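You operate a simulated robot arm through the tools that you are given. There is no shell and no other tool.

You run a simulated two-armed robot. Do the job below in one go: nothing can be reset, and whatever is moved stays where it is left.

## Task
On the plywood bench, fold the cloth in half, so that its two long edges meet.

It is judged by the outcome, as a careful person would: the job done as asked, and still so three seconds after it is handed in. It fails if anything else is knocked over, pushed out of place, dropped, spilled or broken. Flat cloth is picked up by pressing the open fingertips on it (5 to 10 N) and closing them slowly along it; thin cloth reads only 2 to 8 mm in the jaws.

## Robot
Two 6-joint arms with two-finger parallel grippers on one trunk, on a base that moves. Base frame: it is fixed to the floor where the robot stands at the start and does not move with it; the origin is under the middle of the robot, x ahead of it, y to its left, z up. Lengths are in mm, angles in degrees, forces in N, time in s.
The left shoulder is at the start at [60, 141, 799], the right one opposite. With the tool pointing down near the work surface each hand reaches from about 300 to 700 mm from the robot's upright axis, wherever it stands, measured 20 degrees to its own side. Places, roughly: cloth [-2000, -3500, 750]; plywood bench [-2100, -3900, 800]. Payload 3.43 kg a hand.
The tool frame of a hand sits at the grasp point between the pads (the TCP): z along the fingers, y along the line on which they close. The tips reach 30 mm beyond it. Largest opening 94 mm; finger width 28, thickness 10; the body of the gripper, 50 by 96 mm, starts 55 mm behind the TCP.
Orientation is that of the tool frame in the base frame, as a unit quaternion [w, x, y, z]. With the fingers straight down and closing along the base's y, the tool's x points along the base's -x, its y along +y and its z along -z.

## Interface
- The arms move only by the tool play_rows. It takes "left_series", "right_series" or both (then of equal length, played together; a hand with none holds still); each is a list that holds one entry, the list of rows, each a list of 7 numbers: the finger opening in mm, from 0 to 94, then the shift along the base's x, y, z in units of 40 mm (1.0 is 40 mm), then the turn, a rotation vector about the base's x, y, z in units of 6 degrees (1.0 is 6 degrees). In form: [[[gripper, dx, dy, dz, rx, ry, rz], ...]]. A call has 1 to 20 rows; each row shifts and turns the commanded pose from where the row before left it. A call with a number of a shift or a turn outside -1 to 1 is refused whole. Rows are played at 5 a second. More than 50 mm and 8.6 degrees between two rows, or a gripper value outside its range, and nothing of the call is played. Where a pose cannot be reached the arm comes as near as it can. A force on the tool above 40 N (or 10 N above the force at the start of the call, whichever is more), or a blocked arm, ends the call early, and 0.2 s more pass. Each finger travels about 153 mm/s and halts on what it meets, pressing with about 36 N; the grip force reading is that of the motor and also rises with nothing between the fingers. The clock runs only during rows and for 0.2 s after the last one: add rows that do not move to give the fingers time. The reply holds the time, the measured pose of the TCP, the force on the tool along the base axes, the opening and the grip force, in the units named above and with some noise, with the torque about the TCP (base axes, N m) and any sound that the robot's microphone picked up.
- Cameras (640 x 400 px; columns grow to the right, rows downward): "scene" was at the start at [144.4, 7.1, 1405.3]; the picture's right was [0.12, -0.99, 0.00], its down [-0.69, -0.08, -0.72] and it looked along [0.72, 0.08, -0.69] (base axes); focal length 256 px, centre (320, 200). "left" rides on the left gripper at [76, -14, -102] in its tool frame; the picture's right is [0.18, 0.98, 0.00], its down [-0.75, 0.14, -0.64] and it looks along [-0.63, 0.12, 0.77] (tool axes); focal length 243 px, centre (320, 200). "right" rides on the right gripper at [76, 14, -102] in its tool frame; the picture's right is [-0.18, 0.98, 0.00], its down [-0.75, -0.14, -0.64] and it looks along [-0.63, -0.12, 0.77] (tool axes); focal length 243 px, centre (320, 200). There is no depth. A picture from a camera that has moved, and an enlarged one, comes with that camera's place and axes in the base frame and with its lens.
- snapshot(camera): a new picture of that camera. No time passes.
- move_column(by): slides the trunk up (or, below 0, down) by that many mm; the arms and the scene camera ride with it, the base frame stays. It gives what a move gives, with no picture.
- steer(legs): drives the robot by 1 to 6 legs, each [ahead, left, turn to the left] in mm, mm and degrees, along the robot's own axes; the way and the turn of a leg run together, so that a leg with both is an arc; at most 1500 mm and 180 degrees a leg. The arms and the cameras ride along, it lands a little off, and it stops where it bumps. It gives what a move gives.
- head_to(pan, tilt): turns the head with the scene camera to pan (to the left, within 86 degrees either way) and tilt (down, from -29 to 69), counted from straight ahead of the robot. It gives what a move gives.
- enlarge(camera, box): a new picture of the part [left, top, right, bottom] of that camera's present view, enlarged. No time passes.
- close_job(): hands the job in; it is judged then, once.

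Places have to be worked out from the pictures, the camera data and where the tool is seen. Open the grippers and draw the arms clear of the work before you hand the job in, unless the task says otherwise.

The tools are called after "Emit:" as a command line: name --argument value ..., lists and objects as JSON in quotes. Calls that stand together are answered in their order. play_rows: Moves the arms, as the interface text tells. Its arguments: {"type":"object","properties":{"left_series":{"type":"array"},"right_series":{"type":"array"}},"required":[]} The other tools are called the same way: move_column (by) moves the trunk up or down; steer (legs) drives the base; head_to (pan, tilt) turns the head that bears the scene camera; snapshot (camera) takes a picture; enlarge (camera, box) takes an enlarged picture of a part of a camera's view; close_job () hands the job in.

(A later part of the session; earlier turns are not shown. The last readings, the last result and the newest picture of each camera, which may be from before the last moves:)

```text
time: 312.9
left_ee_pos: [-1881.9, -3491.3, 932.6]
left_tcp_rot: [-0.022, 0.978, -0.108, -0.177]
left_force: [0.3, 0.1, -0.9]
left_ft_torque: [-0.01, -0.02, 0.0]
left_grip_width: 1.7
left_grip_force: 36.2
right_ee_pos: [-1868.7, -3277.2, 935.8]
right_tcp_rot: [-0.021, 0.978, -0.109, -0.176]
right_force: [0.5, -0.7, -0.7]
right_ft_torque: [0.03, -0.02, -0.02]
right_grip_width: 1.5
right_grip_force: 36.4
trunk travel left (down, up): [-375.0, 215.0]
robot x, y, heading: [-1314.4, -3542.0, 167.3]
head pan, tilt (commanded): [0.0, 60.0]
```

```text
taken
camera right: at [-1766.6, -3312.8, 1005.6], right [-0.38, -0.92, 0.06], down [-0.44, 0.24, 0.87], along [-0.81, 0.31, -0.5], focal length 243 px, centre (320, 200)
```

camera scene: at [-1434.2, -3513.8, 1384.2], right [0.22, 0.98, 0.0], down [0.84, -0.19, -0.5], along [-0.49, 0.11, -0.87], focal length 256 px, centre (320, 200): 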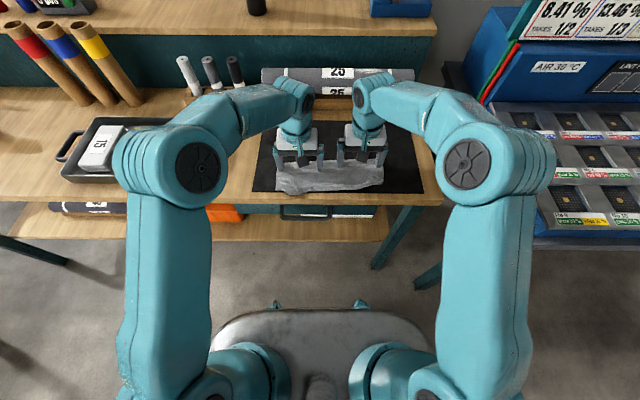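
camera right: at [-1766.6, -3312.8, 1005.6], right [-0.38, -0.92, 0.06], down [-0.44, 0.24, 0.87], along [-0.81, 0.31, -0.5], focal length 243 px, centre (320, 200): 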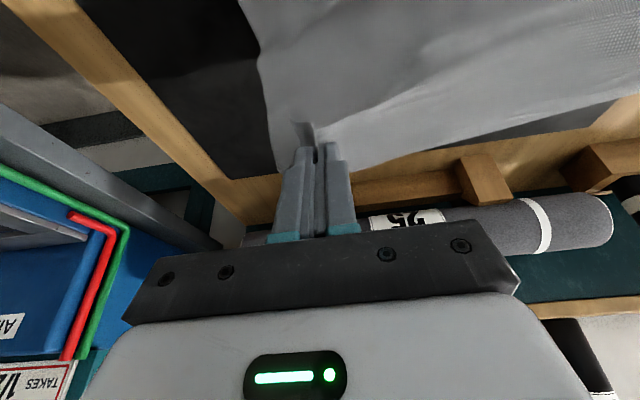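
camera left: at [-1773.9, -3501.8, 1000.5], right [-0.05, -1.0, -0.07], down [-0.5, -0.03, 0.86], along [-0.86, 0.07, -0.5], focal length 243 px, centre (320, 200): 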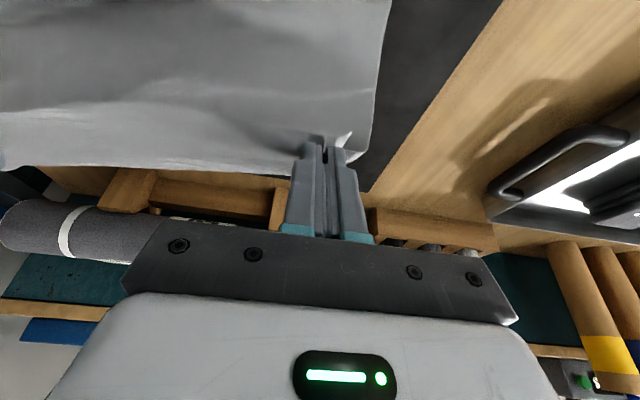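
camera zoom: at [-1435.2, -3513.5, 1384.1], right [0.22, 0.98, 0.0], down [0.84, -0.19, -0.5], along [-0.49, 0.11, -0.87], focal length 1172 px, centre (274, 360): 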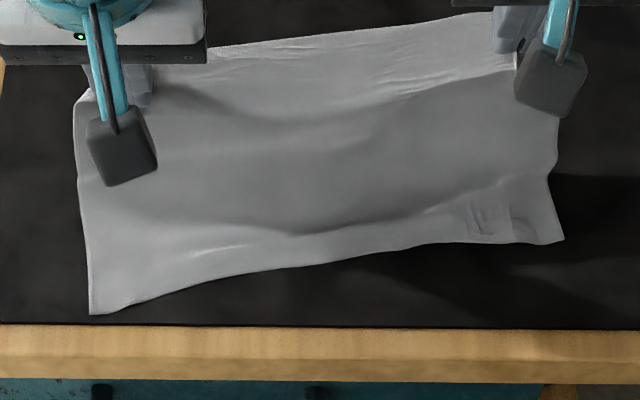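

Lifted, the lower half is flat and clean (front edge FL≈973, mid≈1005, FR≈1026), so I now lower the edge along a tauter arc (radius ≈104 mm about the fold line) to avoid bunching.

Emit:
play_rows --left_series '[[[0, 0.175, -0.0199, -0.11, 0, 0, 0], [0, 0.175, -0.0199, -0.11, 0, 0, 0], [0, 0.175, -0.0199, -0.11, 0, 0, 0], [0, 0.175, -0.0199, -0.11, 0, 0, 0], [0, 0.175, -0.0199, -0.11, 0, 0, 0], [0, 0.1316, -0.0137, -0.181, 0, 0, 0], [0, 0.1316, -0.0137, -0.181, 0, 0, 0], [0, 0.1316, -0.0137, -0.181, 0, 0, 0], [0, 0.1316, -0.0137, -0.181, 0, 0, 0], [0, 0, 0, 0, 0, 0, 0]]]' --right_series '[[[0, 0.1535, -0.0239, -0.12, 0, 0, 0], [0, 0.1535, -0.0239, -0.12, 0, 0, 0], [0, 0.1535, -0.0239, -0.12, 0, 0, 0], [0, 0.1535, -0.0239, -0.12, 0, 0, 0], [0, 0.1535, -0.0239, -0.12, 0, 0, 0], [0, 0.1235, -0.0208, -0.181, 0, 0, 0], [0, 0.1235, -0.0208, -0.181, 0, 0, 0], [0, 0.1235, -0.0208, -0.181, 0, 0, 0], [0, 0.1235, -0.0208, -0.181, 0, 0, 0], [0, 0, 0, 0, 0, 0, 0]]]'

Emit:
enlarge --camera "scene" --box '[260, 125, 400, 205]'

Emit:
enlarge --camera "left" --box '[0, 40, 400, 240]'

Emit:
enlarge --camera "right" --box '[240, 0, 640, 200]'

```text
time: 315.1
left_ee_pos: [-1825.1, -3497.0, 880.3]
left_tcp_rot: [-0.021, 0.978, -0.108, -0.177]
left_force: [-0.3, -0.3, 0.3]
left_ft_torque: [-0.02, -0.03, -0.01]
left_grip_width: 1.9
left_grip_force: 36.6
right_ee_pos: [-1818.2, -3285.6, 882.0]
right_tcp_rot: [-0.021, 0.978, -0.108, -0.177]
right_force: [0.7, -0.6, 1.0]
right_ft_torque: [0.0, 0.01, -0.03]
right_grip_width: 1.9
right_grip_force: 35.9
trunk travel left (down, up): [-375.0, 215.0]
robot x, y, heading: [-1314.7, -3537.2, 167.4]
head pan, tilt (commanded): [0.0, 60.0]
```

```text
4.57 times, centred on (330, 165) of scene
camera zoom: at [-1434.5, -3513.6, 1384.2], right [0.22, 0.98, 0.0], down [0.84, -0.19, -0.5], along [-0.49, 0.11, -0.87], focal length 1172 px, centre (274, 360)
```

zoom: 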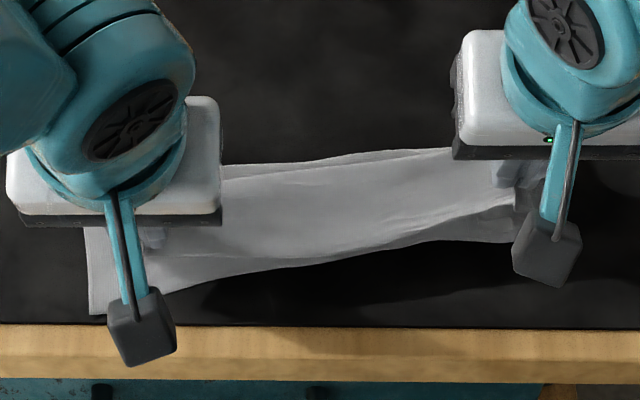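

```text
1.60 times, centred on (200, 140) of left
camera zoom: at [-1717.2, -3507.9, 949.3], right [-0.05, -1.0, -0.07], down [-0.5, -0.03, 0.86], along [-0.86, 0.07, -0.5], focal length 388 px, centre (512, 296)
```

zoom: 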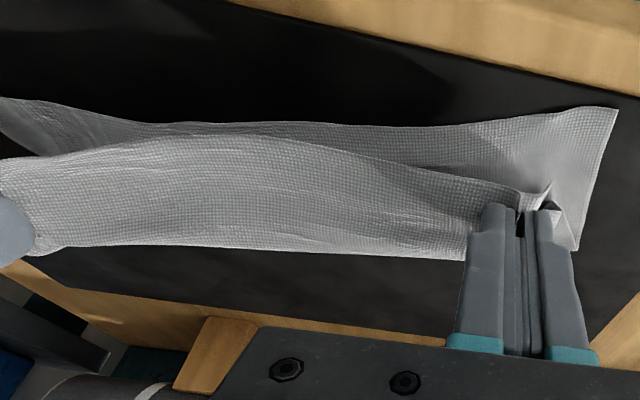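

```text
1.60 times, centred on (440, 100) of right
camera zoom: at [-1716.3, -3320.5, 952.0], right [-0.38, -0.92, 0.06], down [-0.44, 0.24, 0.87], along [-0.81, 0.31, -0.5], focal length 388 px, centre (128, 360)
```

zoom: 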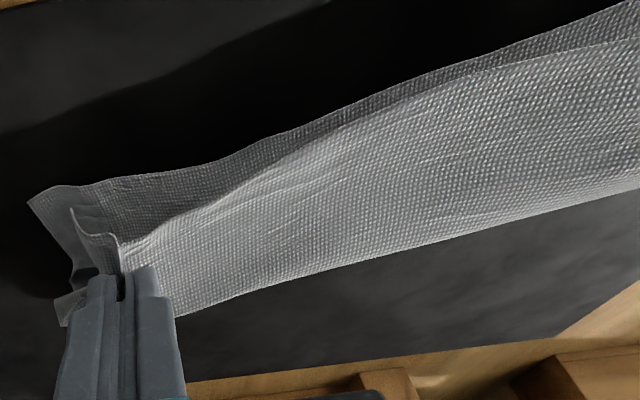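

The upper edge is nearly above the front edge with a loop behind it. I lower it onto the front edge (held points to about f 986 / 1026).

Emit:
play_rows --left_series '[[[0, 0.0268, -0.0062, -0.172, 0, 0, 0], [0, 0.0268, -0.0062, -0.172, 0, 0, 0], [0, 0.0268, -0.0062, -0.172, 0, 0, 0], [0, 0.0268, -0.0062, -0.172, 0, 0, 0], [0, 0.0268, -0.0062, -0.172, 0, 0, 0], [0, 0.0268, -0.0062, -0.1, 0, 0, 0], [0, 0, 0, 0, 0, 0, 0]]]' --right_series '[[[0, 0.0317, -0.0073, -0.172, 0, 0, 0], [0, 0.0317, -0.0073, -0.172, 0, 0, 0], [0, 0.0317, -0.0073, -0.172, 0, 0, 0], [0, 0.0317, -0.0073, -0.172, 0, 0, 0], [0, 0.0317, -0.0073, -0.172, 0, 0, 0], [0, 0.0317, -0.0073, -0.1, 0, 0, 0], [0, 0, 0, 0, 0, 0, 0]]]'

Emit:
enlarge --camera "scene" --box '[260, 125, 400, 205]'

Emit:
enlarge --camera "left" --box '[0, 40, 400, 240]'

Emit:
enlarge --camera "right" --box '[240, 0, 640, 200]'

```text
time: 316.7
left_ee_pos: [-1818.4, -3497.3, 842.9]
left_tcp_rot: [-0.021, 0.978, -0.108, -0.177]
left_force: [-0.9, 0.3, 0.0]
left_ft_torque: [-0.03, -0.01, -0.01]
left_grip_width: 1.9
left_grip_force: 36.1
right_ee_pos: [-1809.7, -3285.5, 845.4]
right_tcp_rot: [-0.021, 0.978, -0.108, -0.177]
right_force: [1.2, -0.5, -0.8]
right_ft_torque: [0.02, -0.01, 0.01]
right_grip_width: 1.5
right_grip_force: 36.1
trunk travel left (down, up): [-375.0, 215.0]
robot x, y, heading: [-1312.2, -3538.4, 167.0]
head pan, tilt (commanded): [0.0, 60.0]
```

```text
4.57 times, centred on (330, 165) of scene
camera zoom: at [-1434.4, -3513.6, 1384.2], right [0.22, 0.98, 0.0], down [0.84, -0.19, -0.5], along [-0.49, 0.11, -0.87], focal length 1172 px, centre (274, 360)
```

zoom: 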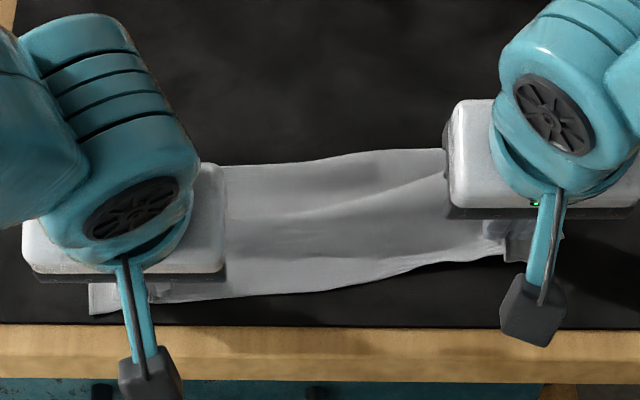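

```text
1.60 times, centred on (200, 140) of left
camera zoom: at [-1710.4, -3508.7, 910.9], right [-0.05, -1.0, -0.07], down [-0.5, -0.03, 0.86], along [-0.86, 0.07, -0.5], focal length 388 px, centre (512, 296)
```

zoom: 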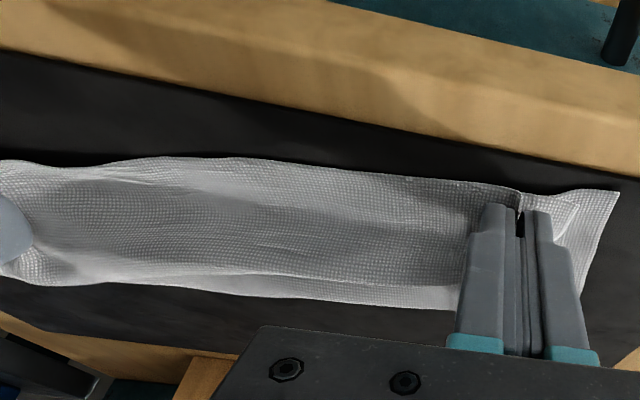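

```text
1.60 times, centred on (440, 100) of right
camera zoom: at [-1708.1, -3322.2, 913.8], right [-0.38, -0.92, 0.06], down [-0.44, 0.24, 0.87], along [-0.81, 0.31, -0.5], focal length 388 px, centre (128, 360)
```

zoom: 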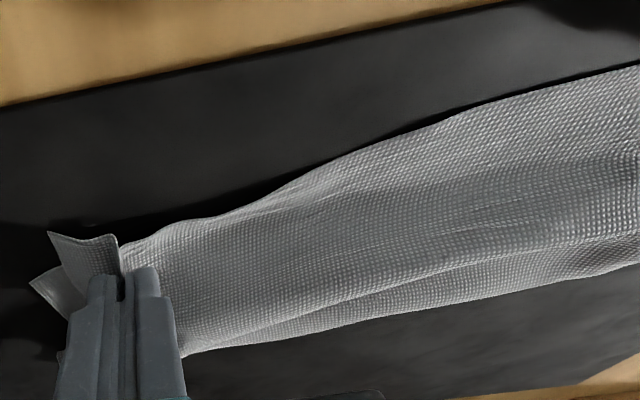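

The loop is collapsing nicely: fold now at ≈1083 in the middle and the upper edge over the front edge (mid bowed ~15 mm forward). I lower to contact while shifting 4 mm back.

Emit:
play_rows --left_series '[[[0, -0.0487, 0.0112, -0.05, 0, 0, 0], [0, -0.0487, 0.0112, -0.04, 0, 0, 0], [0, 0, 0, -0.03, 0, 0, 0], [0, 0, 0, 0, 0, 0, 0]]]' --right_series '[[[0, -0.0487, 0.0112, -0.07, 0, 0, 0], [0, -0.0487, 0.0112, -0.06, 0, 0, 0], [0, 0, 0, -0.04, 0, 0, 0], [0, 0, 0, 0, 0, 0, 0]]]'

```text
time: 317.7
left_ee_pos: [-1823.5, -3497.1, 839.2]
left_tcp_rot: [-0.022, 0.978, -0.108, -0.177]
left_force: [1.2, -1.4, 5.3]
left_ft_torque: [-0.03, 0.0, 0.01]
left_grip_width: 1.9
left_grip_force: 36.6
right_ee_pos: [-1812.9, -3285.7, 838.5]
right_tcp_rot: [-0.021, 0.978, -0.108, -0.177]
right_force: [-0.8, -0.4, 0.8]
right_ft_torque: [0.0, 0.01, 0.01]
right_grip_width: 1.6
right_grip_force: 35.3
trunk travel left (down, up): [-375.0, 215.0]
robot x, y, heading: [-1314.0, -3542.8, 167.2]
head pan, tilt (commanded): [0.0, 60.0]
```

Left touches (5 N); right 1 mm lower, then I open both slowly while pressed, which also spreads the rucks outward.

Emit:
play_rows --left_series '[[[0, 0, 0, 0, 0, 0, 0], [0, 0, 0, 0, 0, 0, 0], [3, 0, 0, -0.005, 0, 0, 0], [6, 0, 0, -0.005, 0, 0, 0], [9, 0, 0, 0, 0, 0, 0], [12, 0, 0, 0, 0, 0, 0], [15, 0, 0, 0, 0, 0, 0], [18, 0, 0, 0, 0, 0, 0], [21, 0, 0, 0, 0, 0, 0], [24, 0, 0, 0, 0, 0, 0], [27, 0, 0, 0, 0, 0, 0], [30, 0, 0, 0, 0, 0, 0], [33, 0, 0, 0, 0, 0, 0], [36, 0, 0, 0, 0, 0, 0], [36, 0, 0, 0, 0, 0, 0]]]' --right_series '[[[0, 0, 0, -0.02, 0, 0, 0], [0, 0, 0, -0.015, 0, 0, 0], [3, 0, 0, -0.005, 0, 0, 0], [6, 0, 0, -0.005, 0, 0, 0], [9, 0, 0, 0, 0, 0, 0], [12, 0, 0, 0, 0, 0, 0], [15, 0, 0, 0, 0, 0, 0], [18, 0, 0, 0, 0, 0, 0], [21, 0, 0, 0, 0, 0, 0], [24, 0, 0, 0, 0, 0, 0], [27, 0, 0, 0, 0, 0, 0], [30, 0, 0, 0, 0, 0, 0], [33, 0, 0, 0, 0, 0, 0], [36, 0, 0, 0, 0, 0, 0], [36, 0, 0, 0, 0, 0, 0]]]'

Emit:
enlarge --camera "left" --box '[180, 40, 460, 215]'

Emit:
enlarge --camera "right" --box '[180, 40, 460, 215]'

```text
time: 320.9
left_ee_pos: [-1821.2, -3498.0, 839.0]
left_tcp_rot: [-0.021, 0.978, -0.108, -0.177]
left_force: [0.1, -0.4, 1.3]
left_ft_torque: [0.0, -0.03, -0.03]
left_grip_width: 36.0
left_grip_force: 0.1
right_ee_pos: [-1812.8, -3286.0, 838.2]
right_tcp_rot: [-0.021, 0.978, -0.108, -0.179]
right_force: [-1.5, -0.2, 23.6]
right_ft_torque: [-0.04, -0.03, -0.04]
right_grip_width: 27.0
right_grip_force: 0.0
trunk travel left (down, up): [-375.0, 215.0]
robot x, y, heading: [-1312.0, -3539.6, 167.3]
head pan, tilt (commanded): [0.0, 60.0]
```

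```text
2.29 times, centred on (320, 128) of left
camera zoom: at [-1712.8, -3508.9, 906.5], right [-0.05, -1.0, -0.07], down [-0.5, -0.04, 0.87], along [-0.86, 0.07, -0.5], focal length 555 px, centre (320, 366)
```

zoom: 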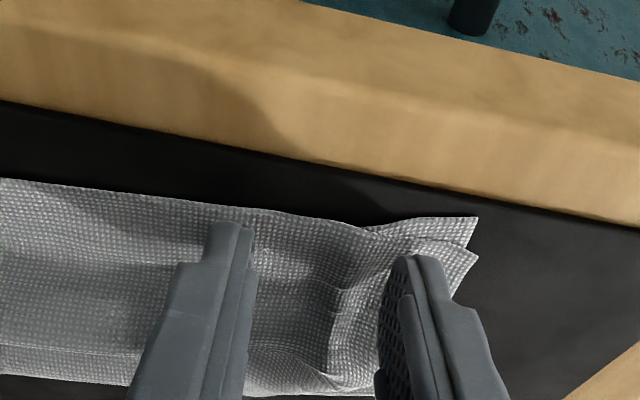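

```text
2.29 times, centred on (320, 128) of right
camera zoom: at [-1710.9, -3322.2, 906.3], right [-0.38, -0.92, 0.06], down [-0.44, 0.24, 0.87], along [-0.81, 0.31, -0.49], focal length 555 px, centre (320, 366)
```

zoom: 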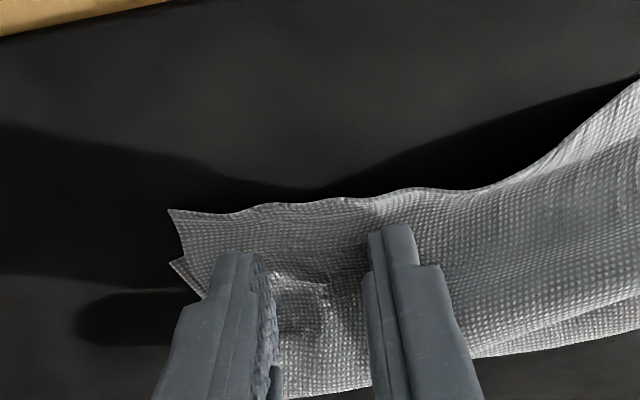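

The corners of both layers now nearly coincide. I lift both hands clear and look at the whole result.

Emit:
play_rows --left_series '[[[36, 0, 0, 0.3, 0, 0, 0], [36, 0.1, 0, 0.6, 0, 0, 0], [36, 0.2, -0.3, 0.6, 0, 0, 0], [36, 0.2, -0.9, 0, 0, 0, 0], [36, 0, -0.9, 0, 0, 0, 0], [36, 0, -0.9, 0, 0, 0, 0]]]' --right_series '[[[27, 0, 0, 0.3, 0, 0, 0], [36, 0.1, 0, 0.6, 0, 0, 0], [36, 0.2, 0.3, 0.6, 0, 0, 0], [36, 0.2, 0.9, 0, 0, 0, 0], [36, 0.2, 0.9, 0, 0, 0, 0], [36, 0.2, 0.9, 0, 0, 0, 0]]]'

Emit:
enlarge --camera "scene" --box '[260, 125, 400, 205]'

Emit:
snapshot --camera "left"

Emit:
snapshot --camera "right"

```text
time: 322.3
left_ee_pos: [-1801.3, -3618.1, 897.8]
left_tcp_rot: [-0.022, 0.978, -0.108, -0.177]
left_force: [-0.3, -0.4, -0.1]
left_ft_torque: [0.02, -0.04, 0.0]
left_grip_width: 36.0
left_grip_force: 0.1
right_ee_pos: [-1777.7, -3166.4, 897.1]
right_tcp_rot: [-0.022, 0.978, -0.109, -0.178]
right_force: [0.4, 0.2, 0.3]
right_ft_torque: [0.01, 0.04, -0.02]
right_grip_width: 35.8
right_grip_force: 0.2
trunk travel left (down, up): [-375.0, 215.0]
robot x, y, heading: [-1313.2, -3536.9, 167.4]
head pan, tilt (commanded): [0.0, 60.0]
```

```text
4.57 times, centred on (330, 165) of scene
camera zoom: at [-1433.7, -3513.8, 1384.3], right [0.22, 0.98, 0.0], down [0.84, -0.19, -0.5], along [-0.49, 0.11, -0.87], focal length 1172 px, centre (274, 360)
```

zoom: 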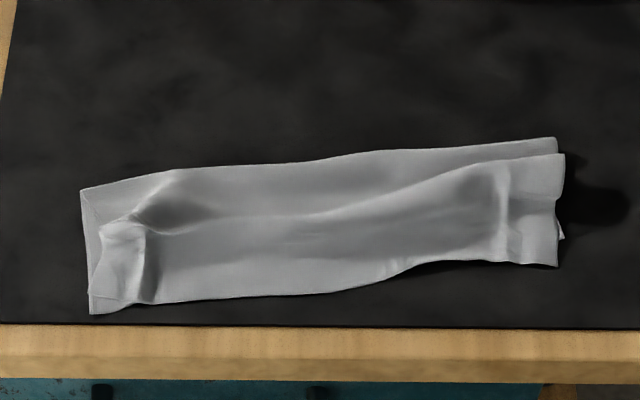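

```text
taken
camera left: at [-1693.6, -3628.7, 967.3], right [-0.05, -1.0, -0.07], down [-0.5, -0.03, 0.86], along [-0.86, 0.07, -0.5], focal length 243 px, centre (320, 200)
```

left: 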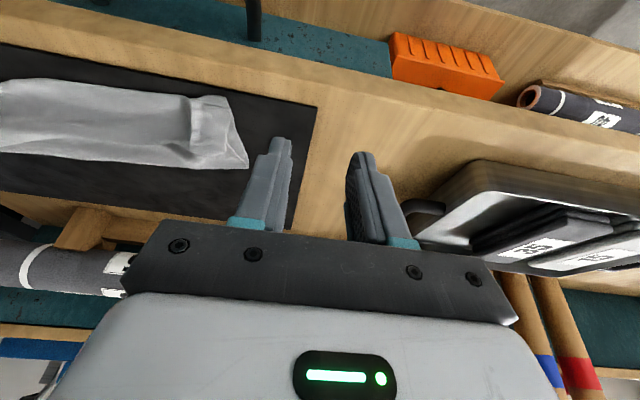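

```text
taken
camera right: at [-1675.6, -3201.8, 966.0], right [-0.38, -0.92, 0.06], down [-0.44, 0.24, 0.87], along [-0.81, 0.31, -0.5], focal length 243 px, centre (320, 200)
```

right: 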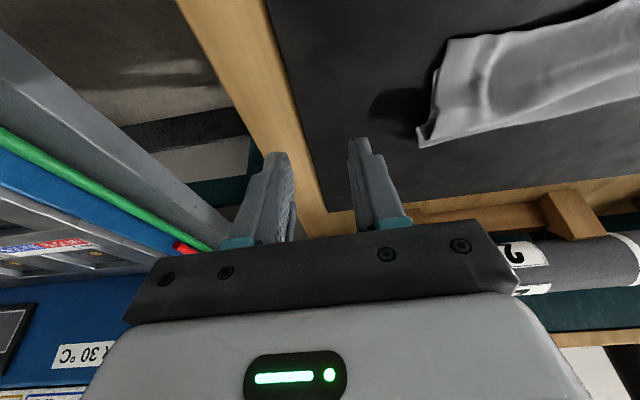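

This looks close. I zoom in to check the layers and wrinkles.

Emit:
enlarge --camera "scene" --box '[274, 150, 338, 200]'

Emit:
enlarge --camera "scene" --box '[326, 145, 390, 195]'

Emit:
enlarge --camera "left" --box '[0, 60, 260, 200]'

Emit:
enlarge --camera "right" --box '[400, 0, 640, 160]'

```text
8.00 times, centred on (306, 175) of scene
camera zoom: at [-1433.7, -3513.8, 1384.3], right [0.22, 0.98, 0.0], down [0.84, -0.19, -0.5], along [-0.49, 0.11, -0.87], focal length 2052 px, centre (432, 400)
```

zoom: 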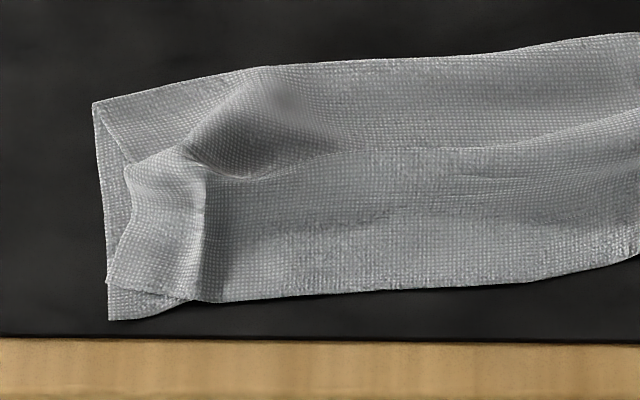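

```text
8.00 times, centred on (358, 170) of scene
camera zoom: at [-1433.7, -3513.8, 1384.3], right [0.22, 0.98, 0.0], down [0.84, -0.19, -0.5], along [-0.49, 0.11, -0.87], focal length 2052 px, centre (16, 440)
```

zoom: 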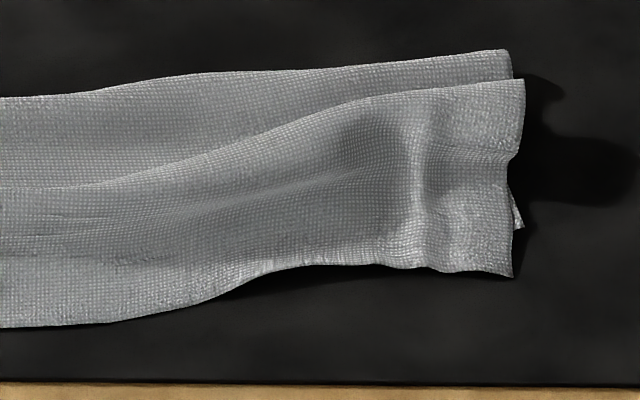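

```text
2.46 times, centred on (130, 130) of left
camera zoom: at [-1693.6, -3628.7, 967.3], right [-0.05, -1.0, -0.07], down [-0.5, -0.03, 0.86], along [-0.86, 0.07, -0.5], focal length 597 px, centre (788, 372)
```

zoom: 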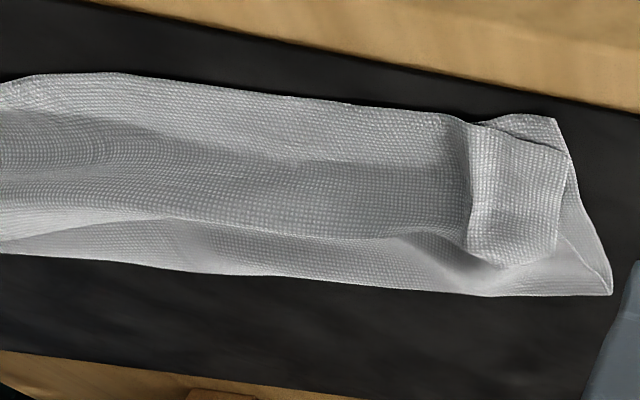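

```text
2.50 times, centred on (520, 80) of right
camera zoom: at [-1675.6, -3201.8, 966.0], right [-0.38, -0.92, 0.06], down [-0.44, 0.24, 0.87], along [-0.81, 0.31, -0.5], focal length 606 px, centre (-180, 500)
```

zoom: 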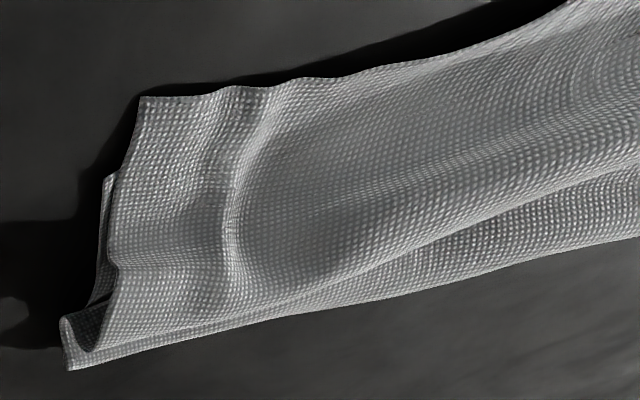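

The result is close: the upper edge lies 11 mm short at the left corner, ~14 mm over in the middle and ~22 mm over at the right, with a shallow pleat. I fine-tune by pressing closed fingertips on the overhanging upper edge (right and middle) and pushing it back. First I position both hands.

Emit:
play_rows --left_series '[[[0, -0.002, 0.88, 0, 0, 0, 0], [0, -0.002, 0.88, 0, 0, 0, 0], [0, -0.002, 0.88, 0, 0, 0, 0], [0, -0.002, 0.88, 0, 0, 0, 0], [0, -0.002, 0.88, 0, 0, 0, 0], [0, -0.002, 0.875, -0.6, 0, 0, 0], [0, 0, 0, -0.6, 0, 0, 0], [0, 0, 0, 0, 0, 0, 0]]]' --right_series '[[[0, -0.13, -0.953, 0, 0, 0, 0], [0, -0.13, -0.953, 0, 0, 0, 0], [0, -0.127, -0.954, 0, 0, 0, 0], [0, 0, 0, -0.6, 0, 0, 0], [0, 0, 0, -0.6, 0, 0, 0], [0, 0, 0, 0, 0, 0, 0], [0, 0, 0, 0, 0, 0, 0], [0, 0, 0, 0, 0, 0, 0]]]'

Emit:
enlarge --camera "left" --box '[180, 40, 460, 215]'

Emit:
enlarge --camera "right" --box '[180, 40, 460, 215]'

```text
time: 324.1
left_ee_pos: [-1802.4, -3405.9, 848.2]
left_tcp_rot: [-0.02, 0.978, -0.107, -0.177]
left_force: [-0.8, -0.3, -0.2]
left_ft_torque: [0.02, 0.01, 0.01]
left_grip_width: 0.0
left_grip_force: 32.7
right_ee_pos: [-1794.0, -3279.7, 847.1]
right_tcp_rot: [-0.021, 0.978, -0.108, -0.178]
right_force: [0.4, -0.9, 0.0]
right_ft_torque: [0.01, 0.01, 0.0]
right_grip_width: 0.2
right_grip_force: 33.0
trunk travel left (down, up): [-375.0, 215.0]
robot x, y, heading: [-1313.9, -3539.8, 167.2]
head pan, tilt (commanded): [0.0, 60.0]
```

```text
2.29 times, centred on (320, 128) of left
camera zoom: at [-1694.0, -3416.6, 917.6], right [-0.05, -1.0, -0.07], down [-0.5, -0.03, 0.86], along [-0.86, 0.07, -0.5], focal length 555 px, centre (320, 366)
```

zoom: 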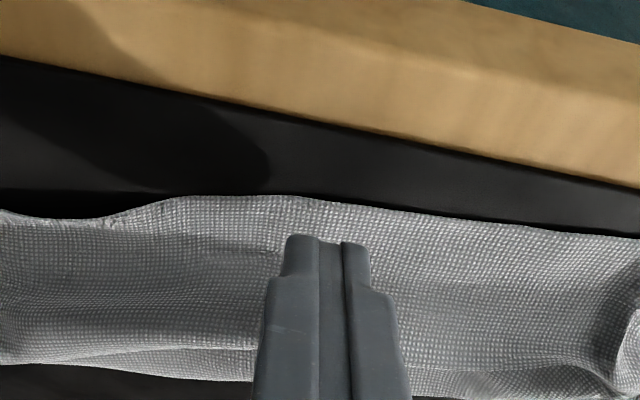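

```text
2.29 times, centred on (320, 128) of right
camera zoom: at [-1691.7, -3315.2, 917.1], right [-0.38, -0.92, 0.06], down [-0.44, 0.24, 0.87], along [-0.81, 0.31, -0.5], focal length 555 px, centre (320, 366)
```

zoom: 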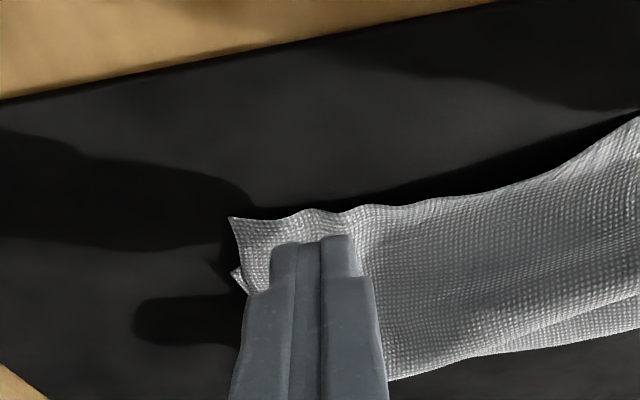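

Contact line on the left (middle of the edge) is right; the right needs 6 mm more inside. I trim and lower to contact.

Emit:
play_rows --left_series '[[[0, 0, 0, -0.12, 0, 0, 0], [0, 0, 0, -0.08, 0, 0, 0], [0, 0, 0, -0.03, 0, 0, 0], [0, 0, 0, 0, 0, 0, 0]]]' --right_series '[[[0, -0.146, 0.034, -0.12, 0, 0, 0], [0, 0, 0, -0.08, 0, 0, 0], [0, 0, 0, -0.03, 0, 0, 0], [0, 0, 0, 0, 0, 0, 0]]]'

```text
time: 325.1
left_ee_pos: [-1802.3, -3406.3, 839.7]
left_tcp_rot: [-0.021, 0.978, -0.108, -0.176]
left_force: [-0.6, -0.2, -0.1]
left_ft_torque: [-0.03, -0.04, 0.01]
left_grip_width: 0.0
left_grip_force: 32.6
right_ee_pos: [-1798.9, -3278.6, 838.8]
right_tcp_rot: [-0.021, 0.978, -0.109, -0.178]
right_force: [0.2, -0.4, 0.2]
right_ft_torque: [0.01, 0.01, -0.02]
right_grip_width: 0.1
right_grip_force: 32.9
trunk travel left (down, up): [-375.0, 215.0]
robot x, y, heading: [-1313.7, -3542.1, 167.1]
head pan, tilt (commanded): [0.0, 60.0]
```

Emit:
play_rows --left_series '[[[0, 0, 0, -0.03, 0, 0, 0], [0, 0, 0, -0.02, 0, 0, 0], [0, 0, 0, 0, 0, 0, 0]]]' --right_series '[[[0, 0, 0, -0.03, 0, 0, 0], [0, 0, 0, -0.02, 0, 0, 0], [0, 0, 0, 0, 0, 0, 0]]]'

```text
time: 325.9
left_ee_pos: [-1803.3, -3407.0, 839.6]
left_tcp_rot: [-0.021, 0.978, -0.108, -0.177]
left_force: [0.7, 0.1, 0.5]
left_ft_torque: [0.01, 0.03, -0.02]
left_grip_width: 0.1
left_grip_force: 33.5
right_ee_pos: [-1799.1, -3278.0, 837.8]
right_tcp_rot: [-0.021, 0.978, -0.109, -0.177]
right_force: [-0.6, 0.8, 5.7]
right_ft_torque: [0.0, 0.03, 0.01]
right_grip_width: 0.0
right_grip_force: 33.2
trunk travel left (down, up): [-375.0, 215.0]
robot x, y, heading: [-1312.9, -3540.0, 167.2]
head pan, tilt (commanded): [0.0, 60.0]
```

Right presses 5.7 N; the left goes ~1 mm lower, then both push the edge back (right 20 mm, middle 12 mm).

Emit:
play_rows --left_series '[[[0, 0, 0, -0.02, 0, 0, 0], [0, 0, 0, -0.012, 0, 0, 0], [0, 0, 0, 0, 0, 0, 0]]]' --right_series '[[[0, 0, 0, 0, 0, 0, 0], [0, 0, 0, 0, 0, 0, 0], [0, 0, 0, 0, 0, 0, 0]]]'

```text
time: 326.7
left_ee_pos: [-1802.9, -3407.4, 836.2]
left_tcp_rot: [-0.021, 0.978, -0.108, -0.177]
left_force: [0.5, 0.8, 0.2]
left_ft_torque: [-0.03, -0.04, 0.01]
left_grip_width: 0.0
left_grip_force: 32.6
right_ee_pos: [-1798.9, -3278.8, 837.3]
right_tcp_rot: [-0.021, 0.978, -0.108, -0.178]
right_force: [-2.4, 2.6, 8.9]
right_ft_torque: [0.07, 0.06, 0.0]
right_grip_width: 0.0
right_grip_force: 33.2
trunk travel left (down, up): [-375.0, 215.0]
robot x, y, heading: [-1314.7, -3542.4, 167.0]
head pan, tilt (commanded): [0.0, 60.0]
```

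Emit:
play_rows --left_series '[[[0, 0, 0, -0.02, 0, 0, 0], [0, 0, 0, -0.015, 0, 0, 0], [0, 0, 0, 0, 0, 0, 0]]]' --right_series '[[[0, 0, 0, 0.003, 0, 0, 0], [0, 0, 0, 0, 0, 0, 0], [0, 0, 0, 0, 0, 0, 0]]]'

```text
time: 327.5
left_ee_pos: [-1801.8, -3406.0, 836.1]
left_tcp_rot: [-0.022, 0.978, -0.108, -0.178]
left_force: [0.2, -0.3, 7.2]
left_ft_torque: [-0.07, 0.0, 0.04]
left_grip_width: 0.3
left_grip_force: 32.9
right_ee_pos: [-1798.7, -3280.1, 836.7]
right_tcp_rot: [-0.021, 0.978, -0.108, -0.178]
right_force: [-4.1, 1.8, 7.0]
right_ft_torque: [0.04, 0.12, -0.01]
right_grip_width: 0.2
right_grip_force: 33.2
trunk travel left (down, up): [-375.0, 215.0]
robot x, y, heading: [-1314.7, -3539.6, 167.2]
head pan, tilt (commanded): [0.0, 60.0]
```

Emit:
play_rows --left_series '[[[0, -0.0292, 0.0067, 0, 0, 0, 0], [0, -0.0292, 0.0067, 0, 0, 0, 0], [0, -0.0292, 0.0067, 0, 0, 0, 0], [0, -0.0292, 0.0067, 0, 0, 0, 0], [0, -0.0292, 0.0067, 0, 0, 0, 0], [0, -0.0292, 0.0067, 0, 0, 0, 0], [0, -0.0292, 0.0067, 0, 0, 0, 0], [0, -0.0292, 0.0067, 0, 0, 0, 0], [0, -0.0292, 0.0067, 0, 0, 0, 0], [0, -0.0292, 0.0067, 0, 0, 0, 0], [0, 0, 0, 0, 0, 0, 0]]]' --right_series '[[[0, -0.0487, 0.0112, 0, 0, 0, 0], [0, -0.0487, 0.0112, 0, 0, 0, 0], [0, -0.0487, 0.0112, 0, 0, 0, 0], [0, -0.0487, 0.0112, 0, 0, 0, 0], [0, -0.0487, 0.0112, 0, 0, 0, 0], [0, -0.0487, 0.0112, 0, 0, 0, 0], [0, -0.0487, 0.0112, 0, 0, 0, 0], [0, -0.0487, 0.0112, 0, 0, 0, 0], [0, -0.0487, 0.0112, 0, 0, 0, 0], [0, -0.0487, 0.0112, 0, 0, 0, 0], [0, 0, 0, 0, 0, 0, 0]]]'

Emit:
enlarge --camera "scene" --box '[260, 125, 400, 205]'

Emit:
enlarge --camera "right" --box '[180, 40, 460, 215]'

Emit:
enlarge --camera "left" --box '[180, 40, 460, 215]'

```text
time: 329.9
left_ee_pos: [-1814.2, -3403.9, 836.7]
left_tcp_rot: [-0.021, 0.978, -0.108, -0.177]
left_force: [7.1, -2.0, 11.3]
left_ft_torque: [-0.12, -0.21, 0.03]
left_grip_width: 0.0
left_grip_force: 33.3
right_ee_pos: [-1817.5, -3273.1, 837.7]
right_tcp_rot: [-0.022, 0.978, -0.109, -0.178]
right_force: [0.3, 1.1, -0.5]
right_ft_torque: [-0.02, -0.02, 0.0]
right_grip_width: 0.0
right_grip_force: 33.0
trunk travel left (down, up): [-375.0, 215.0]
robot x, y, heading: [-1310.8, -3538.2, 167.2]
head pan, tilt (commanded): [0.0, 60.0]
```

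```text
4.57 times, centred on (330, 165) of scene
camera zoom: at [-1432.5, -3514.1, 1384.4], right [0.22, 0.98, 0.0], down [0.84, -0.19, -0.5], along [-0.49, 0.11, -0.87], focal length 1172 px, centre (274, 360)
```

zoom: 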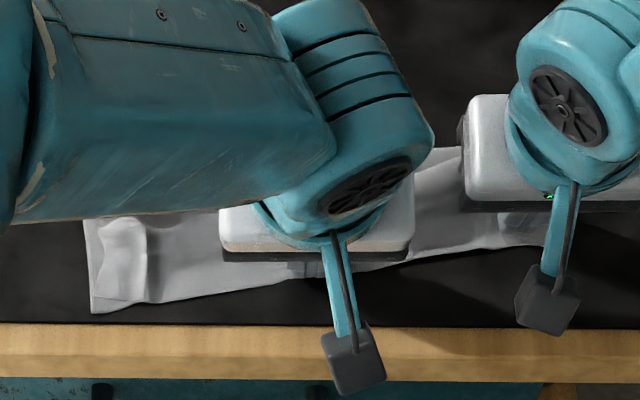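

```text
2.29 times, centred on (320, 128) of right
camera zoom: at [-1715.1, -3310.8, 906.8], right [-0.38, -0.92, 0.06], down [-0.44, 0.24, 0.87], along [-0.81, 0.31, -0.49], focal length 555 px, centre (320, 366)
```

zoom: 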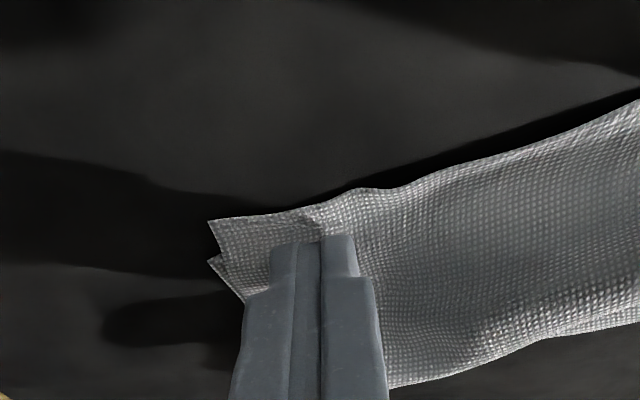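

```text
2.29 times, centred on (320, 128) of left
camera zoom: at [-1706.0, -3414.7, 904.6], right [-0.05, -1.0, -0.07], down [-0.5, -0.04, 0.87], along [-0.86, 0.07, -0.5], focal length 555 px, centre (320, 366)
```

zoom: 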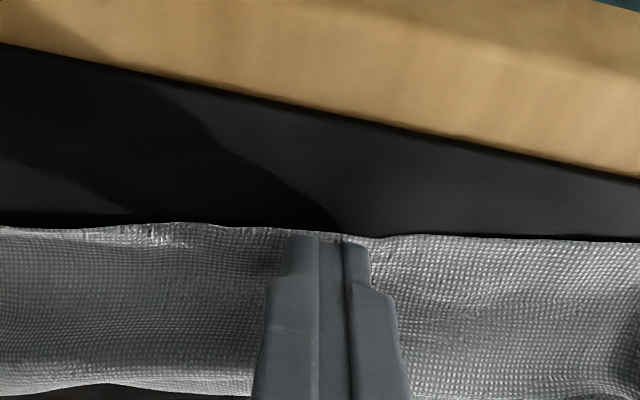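

Both moved back (middle ≈+10 mm, right ≈+15 mm). I lift and inspect again.

Emit:
play_rows --left_series '[[[0, 0, 0, 0.3, 0, 0, 0], [0, 0.1, 0, 0.6, 0, 0, 0], [0, 0.2, -0.5, 0.6, 0, 0, 0], [0, 0.1, -0.9, 0, 0, 0, 0], [0, 0, -0.9, 0, 0, 0, 0], [0, 0, -0.9, 0, 0, 0, 0], [0, 0, -0.9, 0, 0, 0, 0], [0, 0, -0.9, 0, 0, 0, 0]]]' --right_series '[[[0, 0, 0, 0.3, 0, 0, 0], [0, 0.1, 0, 0.6, 0, 0, 0], [0, 0.2, 0.4, 0.6, 0, 0, 0], [0, 0.1, 0.9, 0, 0, 0, 0], [0, 0, 0.9, 0, 0, 0, 0], [0, 0, 0.5, 0, 0, 0, 0], [0, 0, 0, 0, 0, 0, 0], [0, 0, 0, 0, 0, 0, 0]]]'

Emit:
enlarge --camera "scene" --box '[260, 125, 400, 205]'

Emit:
enlarge --camera "scene" --box '[274, 150, 338, 200]'

Emit:
enlarge --camera "scene" --box '[326, 145, 390, 195]'

```text
time: 331.7
left_ee_pos: [-1798.2, -3603.8, 896.0]
left_tcp_rot: [-0.022, 0.978, -0.108, -0.177]
left_force: [0.3, 0.1, -0.5]
left_ft_torque: [0.0, -0.01, 0.0]
left_grip_width: 0.2
left_grip_force: 33.0
right_ee_pos: [-1801.4, -3168.0, 897.8]
right_tcp_rot: [-0.022, 0.978, -0.108, -0.177]
right_force: [0.1, 1.2, 0.3]
right_ft_torque: [0.01, -0.02, -0.01]
right_grip_width: 0.0
right_grip_force: 33.2
trunk travel left (down, up): [-375.0, 215.0]
robot x, y, heading: [-1314.0, -3536.7, 167.3]
head pan, tilt (commanded): [0.0, 60.0]
```

```text
4.57 times, centred on (330, 165) of scene
camera zoom: at [-1433.9, -3514.1, 1384.3], right [0.22, 0.98, 0.0], down [0.84, -0.19, -0.5], along [-0.49, 0.11, -0.87], focal length 1172 px, centre (274, 360)
```

zoom: 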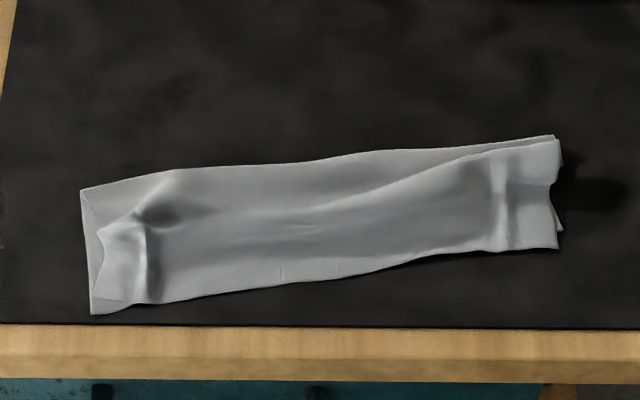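

```text
8.00 times, centred on (306, 175) of scene
camera zoom: at [-1433.9, -3514.1, 1384.3], right [0.22, 0.98, 0.0], down [0.84, -0.19, -0.5], along [-0.49, 0.11, -0.87], focal length 2052 px, centre (432, 400)
```

zoom: 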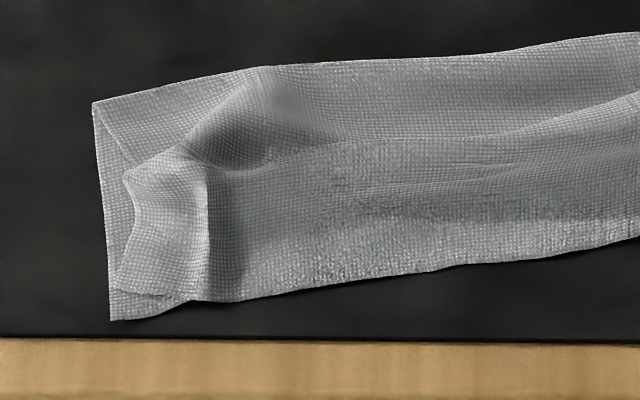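

```text
8.00 times, centred on (358, 170) of scene
camera zoom: at [-1433.9, -3514.1, 1384.3], right [0.22, 0.98, 0.0], down [0.84, -0.19, -0.5], along [-0.49, 0.11, -0.87], focal length 2052 px, centre (16, 440)
```

zoom: 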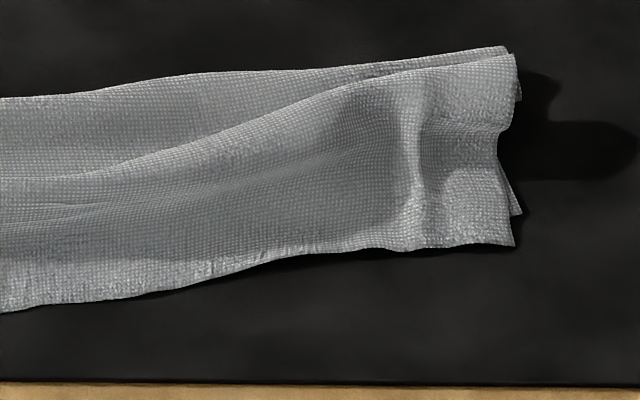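

The front edges now line up well (left −9 mm, middle ≈0, right ≈+14 mm). There is still a ~25 mm pleat under the ridge, so I bring the hands upright and turn them ±90° for a press-and-spread stroke that pulls the back part towards the fold.

Emit:
play_rows --left_series '[[[28, 0, 0, 0, -0.1875, -0.812, 0], [28, 0, 0, 0, -0.1875, -0.812, 0], [28, 0, 0, 0, -0.1875, -0.812, 0], [28, 0, 0, 0, -0.1875, -0.812, 0], [28, 0, 0, 0, 0, 0, -1], [28, 0, 0, 0, 0, 0, -1], [28, 0, 0, 0, 0, 0, -1], [28, 0, 0, 0, 0, 0, -1], [28, 0, 0, 0, 0, 0, -1], [28, 0, 0, 0, 0, 0, -1], [28, 0, 0, 0, 0, 0, -1], [28, 0, 0, 0, 0, 0, -1], [28, 0, 0, 0, 0, 0, -1], [28, 0, 0, 0, 0, 0, -1], [28, 0, 0, 0, 0, 0, -1], [28, 0, 0, 0, 0, 0, -1], [28, 0, 0, 0, 0, 0, -1], [28, 0, 0, 0, 0, 0, -1], [28, 0, 0, 0, 0, 0, -1]]]' --right_series '[[[32, 0, 0, 0, -0.1875, -0.812, 0], [32, 0, 0, 0, -0.1875, -0.812, 0], [32, 0, 0, 0, -0.1875, -0.812, 0], [32, 0, 0, 0, -0.1875, -0.812, 0], [32, 0, 0, 0, 0, 0, 1], [32, 0, 0, 0, 0, 0, 1], [32, 0, 0, 0, 0, 0, 1], [32, 0, 0, 0, 0, 0, 1], [32, 0, 0, 0, 0, 0, 1], [32, 0, 0, 0, 0, 0, 1], [32, 0, 0, 0, 0, 0, 1], [32, 0, 0, 0, 0, 0, 1], [32, 0, 0, 0, 0, 0, 1], [32, 0, 0, 0, 0, 0, 1], [32, 0, 0, 0, 0, 0, 1], [32, 0, 0, 0, 0, 0, 1], [32, 0, 0, 0, 0, 0, 1], [32, 0, 0, 0, 0, 0, 1], [32, 0, 0, 0, 0, 0, 1]]]'

Emit:
snapshot --camera "left"

Emit:
snapshot --camera "right"

```text
time: 335.7
left_ee_pos: [-1799.0, -3603.7, 895.4]
left_tcp_rot: [0.003, -0.625, 0.781, 0.002]
left_force: [-0.4, -0.1, 0.8]
left_ft_torque: [-0.02, 0.02, 0.01]
left_grip_width: 28.0
left_grip_force: 0.2
right_ee_pos: [-1801.8, -3167.5, 897.2]
right_tcp_rot: [0.003, 0.78, 0.626, -0.005]
right_force: [0.4, 0.1, -0.6]
right_ft_torque: [0.0, -0.02, -0.04]
right_grip_width: 31.8
right_grip_force: 0.1
trunk travel left (down, up): [-375.0, 215.0]
robot x, y, heading: [-1317.1, -3537.0, 167.2]
head pan, tilt (commanded): [0.0, 60.0]
```

```text
taken
camera left: at [-1801.6, -3683.0, 996.4], right [-1.0, 0.04, 0.0], down [0.03, 0.76, 0.65], along [0.03, 0.65, -0.76], focal length 243 px, centre (320, 200)
```

left: 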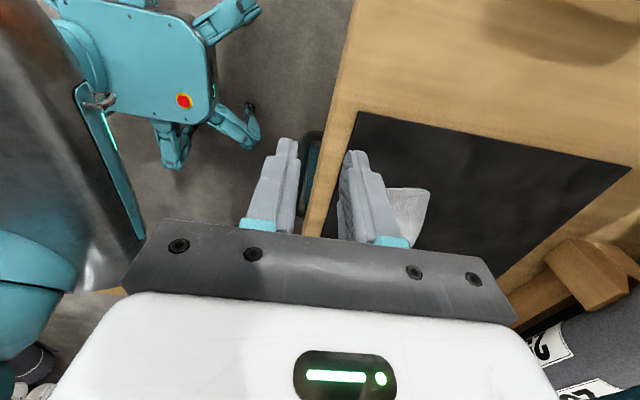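

```text
taken
camera right: at [-1771.0, -3092.7, 998.8], right [0.92, -0.39, 0.0], down [-0.3, -0.7, 0.65], along [-0.26, -0.6, -0.76], focal length 243 px, centre (320, 200)
```

right: 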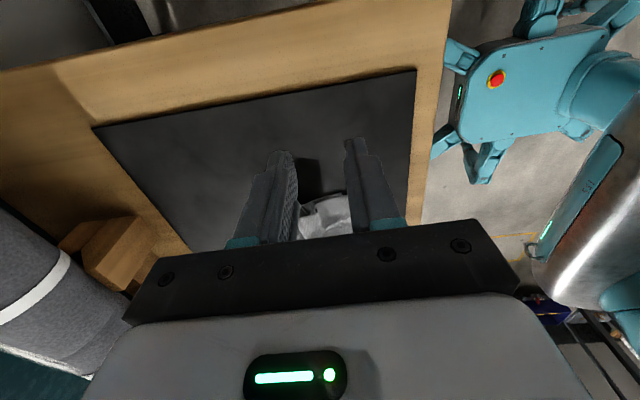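

Emit:
play_rows --left_series '[[[28, -0.269, 0.657, 0, 0, 0, 0], [28, -0.269, 0.657, 0, 0, 0, 0], [28, -0.269, 0.657, 0, 0, 0, 0], [28, -0.269, 0.657, 0, 0, 0, 0], [28, -0.269, 0.657, 0, 0, 0, 0], [28, 0, 0, -0.6, 0.056, 0.2435, 0], [28, 0, 0, -0.6, 0, 0, 0], [28, 0, 0, 0, 0, 0, 0]]]' --right_series '[[[32, -0.2285, -0.9655, 0, 0, 0, 0], [32, -0.2285, -0.9655, 0, 0, 0, 0], [32, -0.2285, -0.9655, 0, 0, 0, 0], [32, -0.2285, -0.9655, 0, 0, 0, 0], [32, -0.2285, -0.9655, 0, 0, 0, 0], [32, 0, 0, -0.6, 0.056, 0.2435, 0], [32, 0, 0, -0.6, 0, 0, 0], [32, 0, 0, 0, 0, 0, 0]]]'

Emit:
enlarge --camera "left" --box '[180, 30, 460, 205]'

Emit:
enlarge --camera "right" --box '[180, 30, 460, 205]'

```text
time: 337.5
left_ee_pos: [-1851.2, -3471.5, 847.2]
left_tcp_rot: [-0.004, -0.625, 0.78, 0.013]
left_force: [0.4, -0.3, -0.4]
left_ft_torque: [-0.01, 0.01, 0.0]
left_grip_width: 28.1
left_grip_force: 0.0
right_ee_pos: [-1845.5, -3359.9, 849.2]
right_tcp_rot: [-0.009, 0.781, 0.625, -0.013]
right_force: [1.2, 0.7, 0.5]
right_ft_torque: [0.0, 0.01, 0.0]
right_grip_width: 31.9
right_grip_force: 0.1
trunk travel left (down, up): [-375.0, 215.0]
robot x, y, heading: [-1314.5, -3538.1, 167.1]
head pan, tilt (commanded): [0.0, 60.0]
```

```text
2.29 times, centred on (320, 118) of left
camera zoom: at [-1852.0, -3551.6, 948.1], right [-1.0, 0.03, 0.02], down [0.04, 0.76, 0.65], along [0.0, 0.65, -0.76], focal length 555 px, centre (320, 389)
```

zoom: 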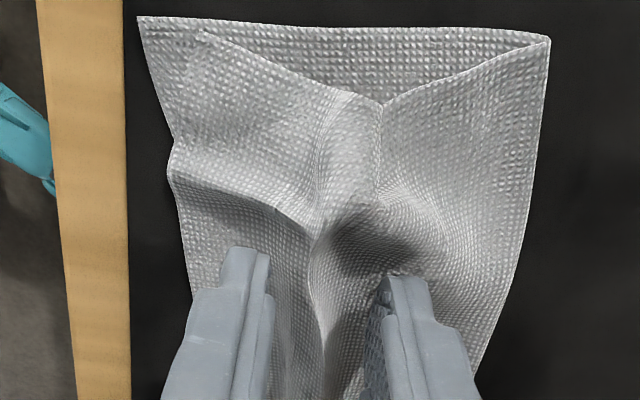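

```text
2.29 times, centred on (320, 118) of right
camera zoom: at [-1812.2, -3286.5, 950.5], right [0.92, -0.39, -0.03], down [-0.28, -0.7, 0.65], along [-0.28, -0.59, -0.76], focal length 555 px, centre (320, 389)
```

zoom: 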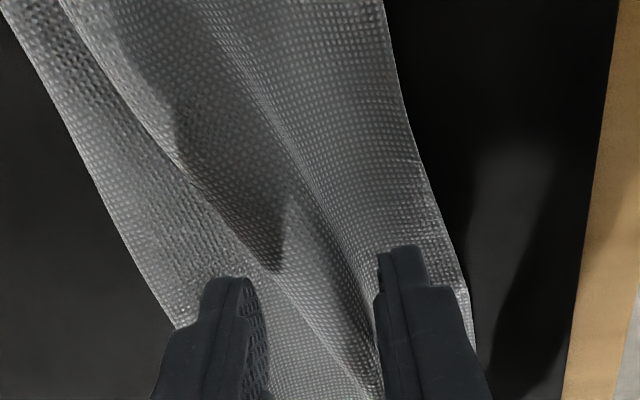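

The ridge lies right between the fingers of both hands. I lower to contact.

Emit:
play_rows --left_series '[[[28, 0, 0, -0.12, 0, 0, 0], [28, 0, 0, -0.07, 0, 0, 0], [28, 0, 0, -0.03, 0, 0, 0], [28, 0, 0, 0, 0, 0, 0]]]' --right_series '[[[32, 0, 0, -0.15, 0, 0, 0], [32, 0, 0, -0.08, 0, 0, 0], [32, 0, 0, -0.03, 0, 0, 0], [32, 0, 0, 0, 0, 0, 0]]]'

```text
time: 338.5
left_ee_pos: [-1853.6, -3471.6, 838.7]
left_tcp_rot: [-0.004, -0.625, 0.78, 0.014]
left_force: [-0.5, 0.1, 0.2]
left_ft_torque: [-0.01, -0.03, 0.01]
left_grip_width: 28.2
left_grip_force: 0.1
right_ee_pos: [-1845.4, -3360.1, 838.2]
right_tcp_rot: [-0.008, 0.78, 0.625, -0.012]
right_force: [0.4, -0.9, 0.9]
right_ft_torque: [0.01, -0.02, 0.0]
right_grip_width: 32.1
right_grip_force: 0.1
trunk travel left (down, up): [-375.0, 215.0]
robot x, y, heading: [-1315.9, -3541.0, 167.2]
head pan, tilt (commanded): [0.0, 60.0]
```

Emit:
play_rows --left_series '[[[28, 0, 0, -0.03, 0, 0, 0], [28, 0, 0, -0.02, 0, 0, 0], [28, 0, 0, -0.015, 0, 0, 0], [28, 0, 0, 0, 0, 0, 0]]]' --right_series '[[[32, 0, 0, -0.025, 0, 0, 0], [32, 0, 0, -0.015, 0, 0, 0], [32, 0, 0, -0.01, 0, 0, 0], [32, 0, 0, 0, 0, 0, 0]]]'

```text
time: 339.5
left_ee_pos: [-1853.8, -3472.7, 835.7]
left_tcp_rot: [-0.005, -0.626, 0.78, 0.012]
left_force: [-0.1, 0.2, 0.8]
left_ft_torque: [-0.03, 0.02, 0.03]
left_grip_width: 27.9
left_grip_force: 0.1
right_ee_pos: [-1846.7, -3359.2, 836.2]
right_tcp_rot: [-0.008, 0.78, 0.626, -0.012]
right_force: [0.6, 0.4, 0.8]
right_ft_torque: [0.0, -0.01, 0.01]
right_grip_width: 32.0
right_grip_force: 0.4
trunk travel left (down, up): [-375.0, 215.0]
robot x, y, heading: [-1314.7, -3542.7, 166.9]
head pan, tilt (commanded): [0.0, 60.0]
```

Emit:
play_rows --left_series '[[[28, 0, 0, -0.015, 0, 0, 0], [28, 0, 0, -0.0125, 0, 0, 0], [28, 0, 0, 0, 0, 0, 0]]]' --right_series '[[[32, 0, 0, -0.015, 0, 0, 0], [32, 0, 0, -0.0125, 0, 0, 0], [32, 0, 0, 0, 0, 0, 0]]]'

```text
time: 340.3
left_ee_pos: [-1852.9, -3472.5, 834.6]
left_tcp_rot: [-0.004, -0.625, 0.78, 0.013]
left_force: [0.4, 0.3, 5.5]
left_ft_torque: [-0.05, -0.1, 0.02]
left_grip_width: 27.9
left_grip_force: 0.1
right_ee_pos: [-1847.1, -3358.9, 835.7]
right_tcp_rot: [-0.008, 0.78, 0.625, -0.013]
right_force: [-0.3, 0.9, 0.2]
right_ft_torque: [0.01, 0.02, -0.02]
right_grip_width: 31.9
right_grip_force: 0.1
trunk travel left (down, up): [-375.0, 215.0]
robot x, y, heading: [-1316.7, -3539.5, 167.0]
head pan, tilt (commanded): [0.0, 60.0]
```

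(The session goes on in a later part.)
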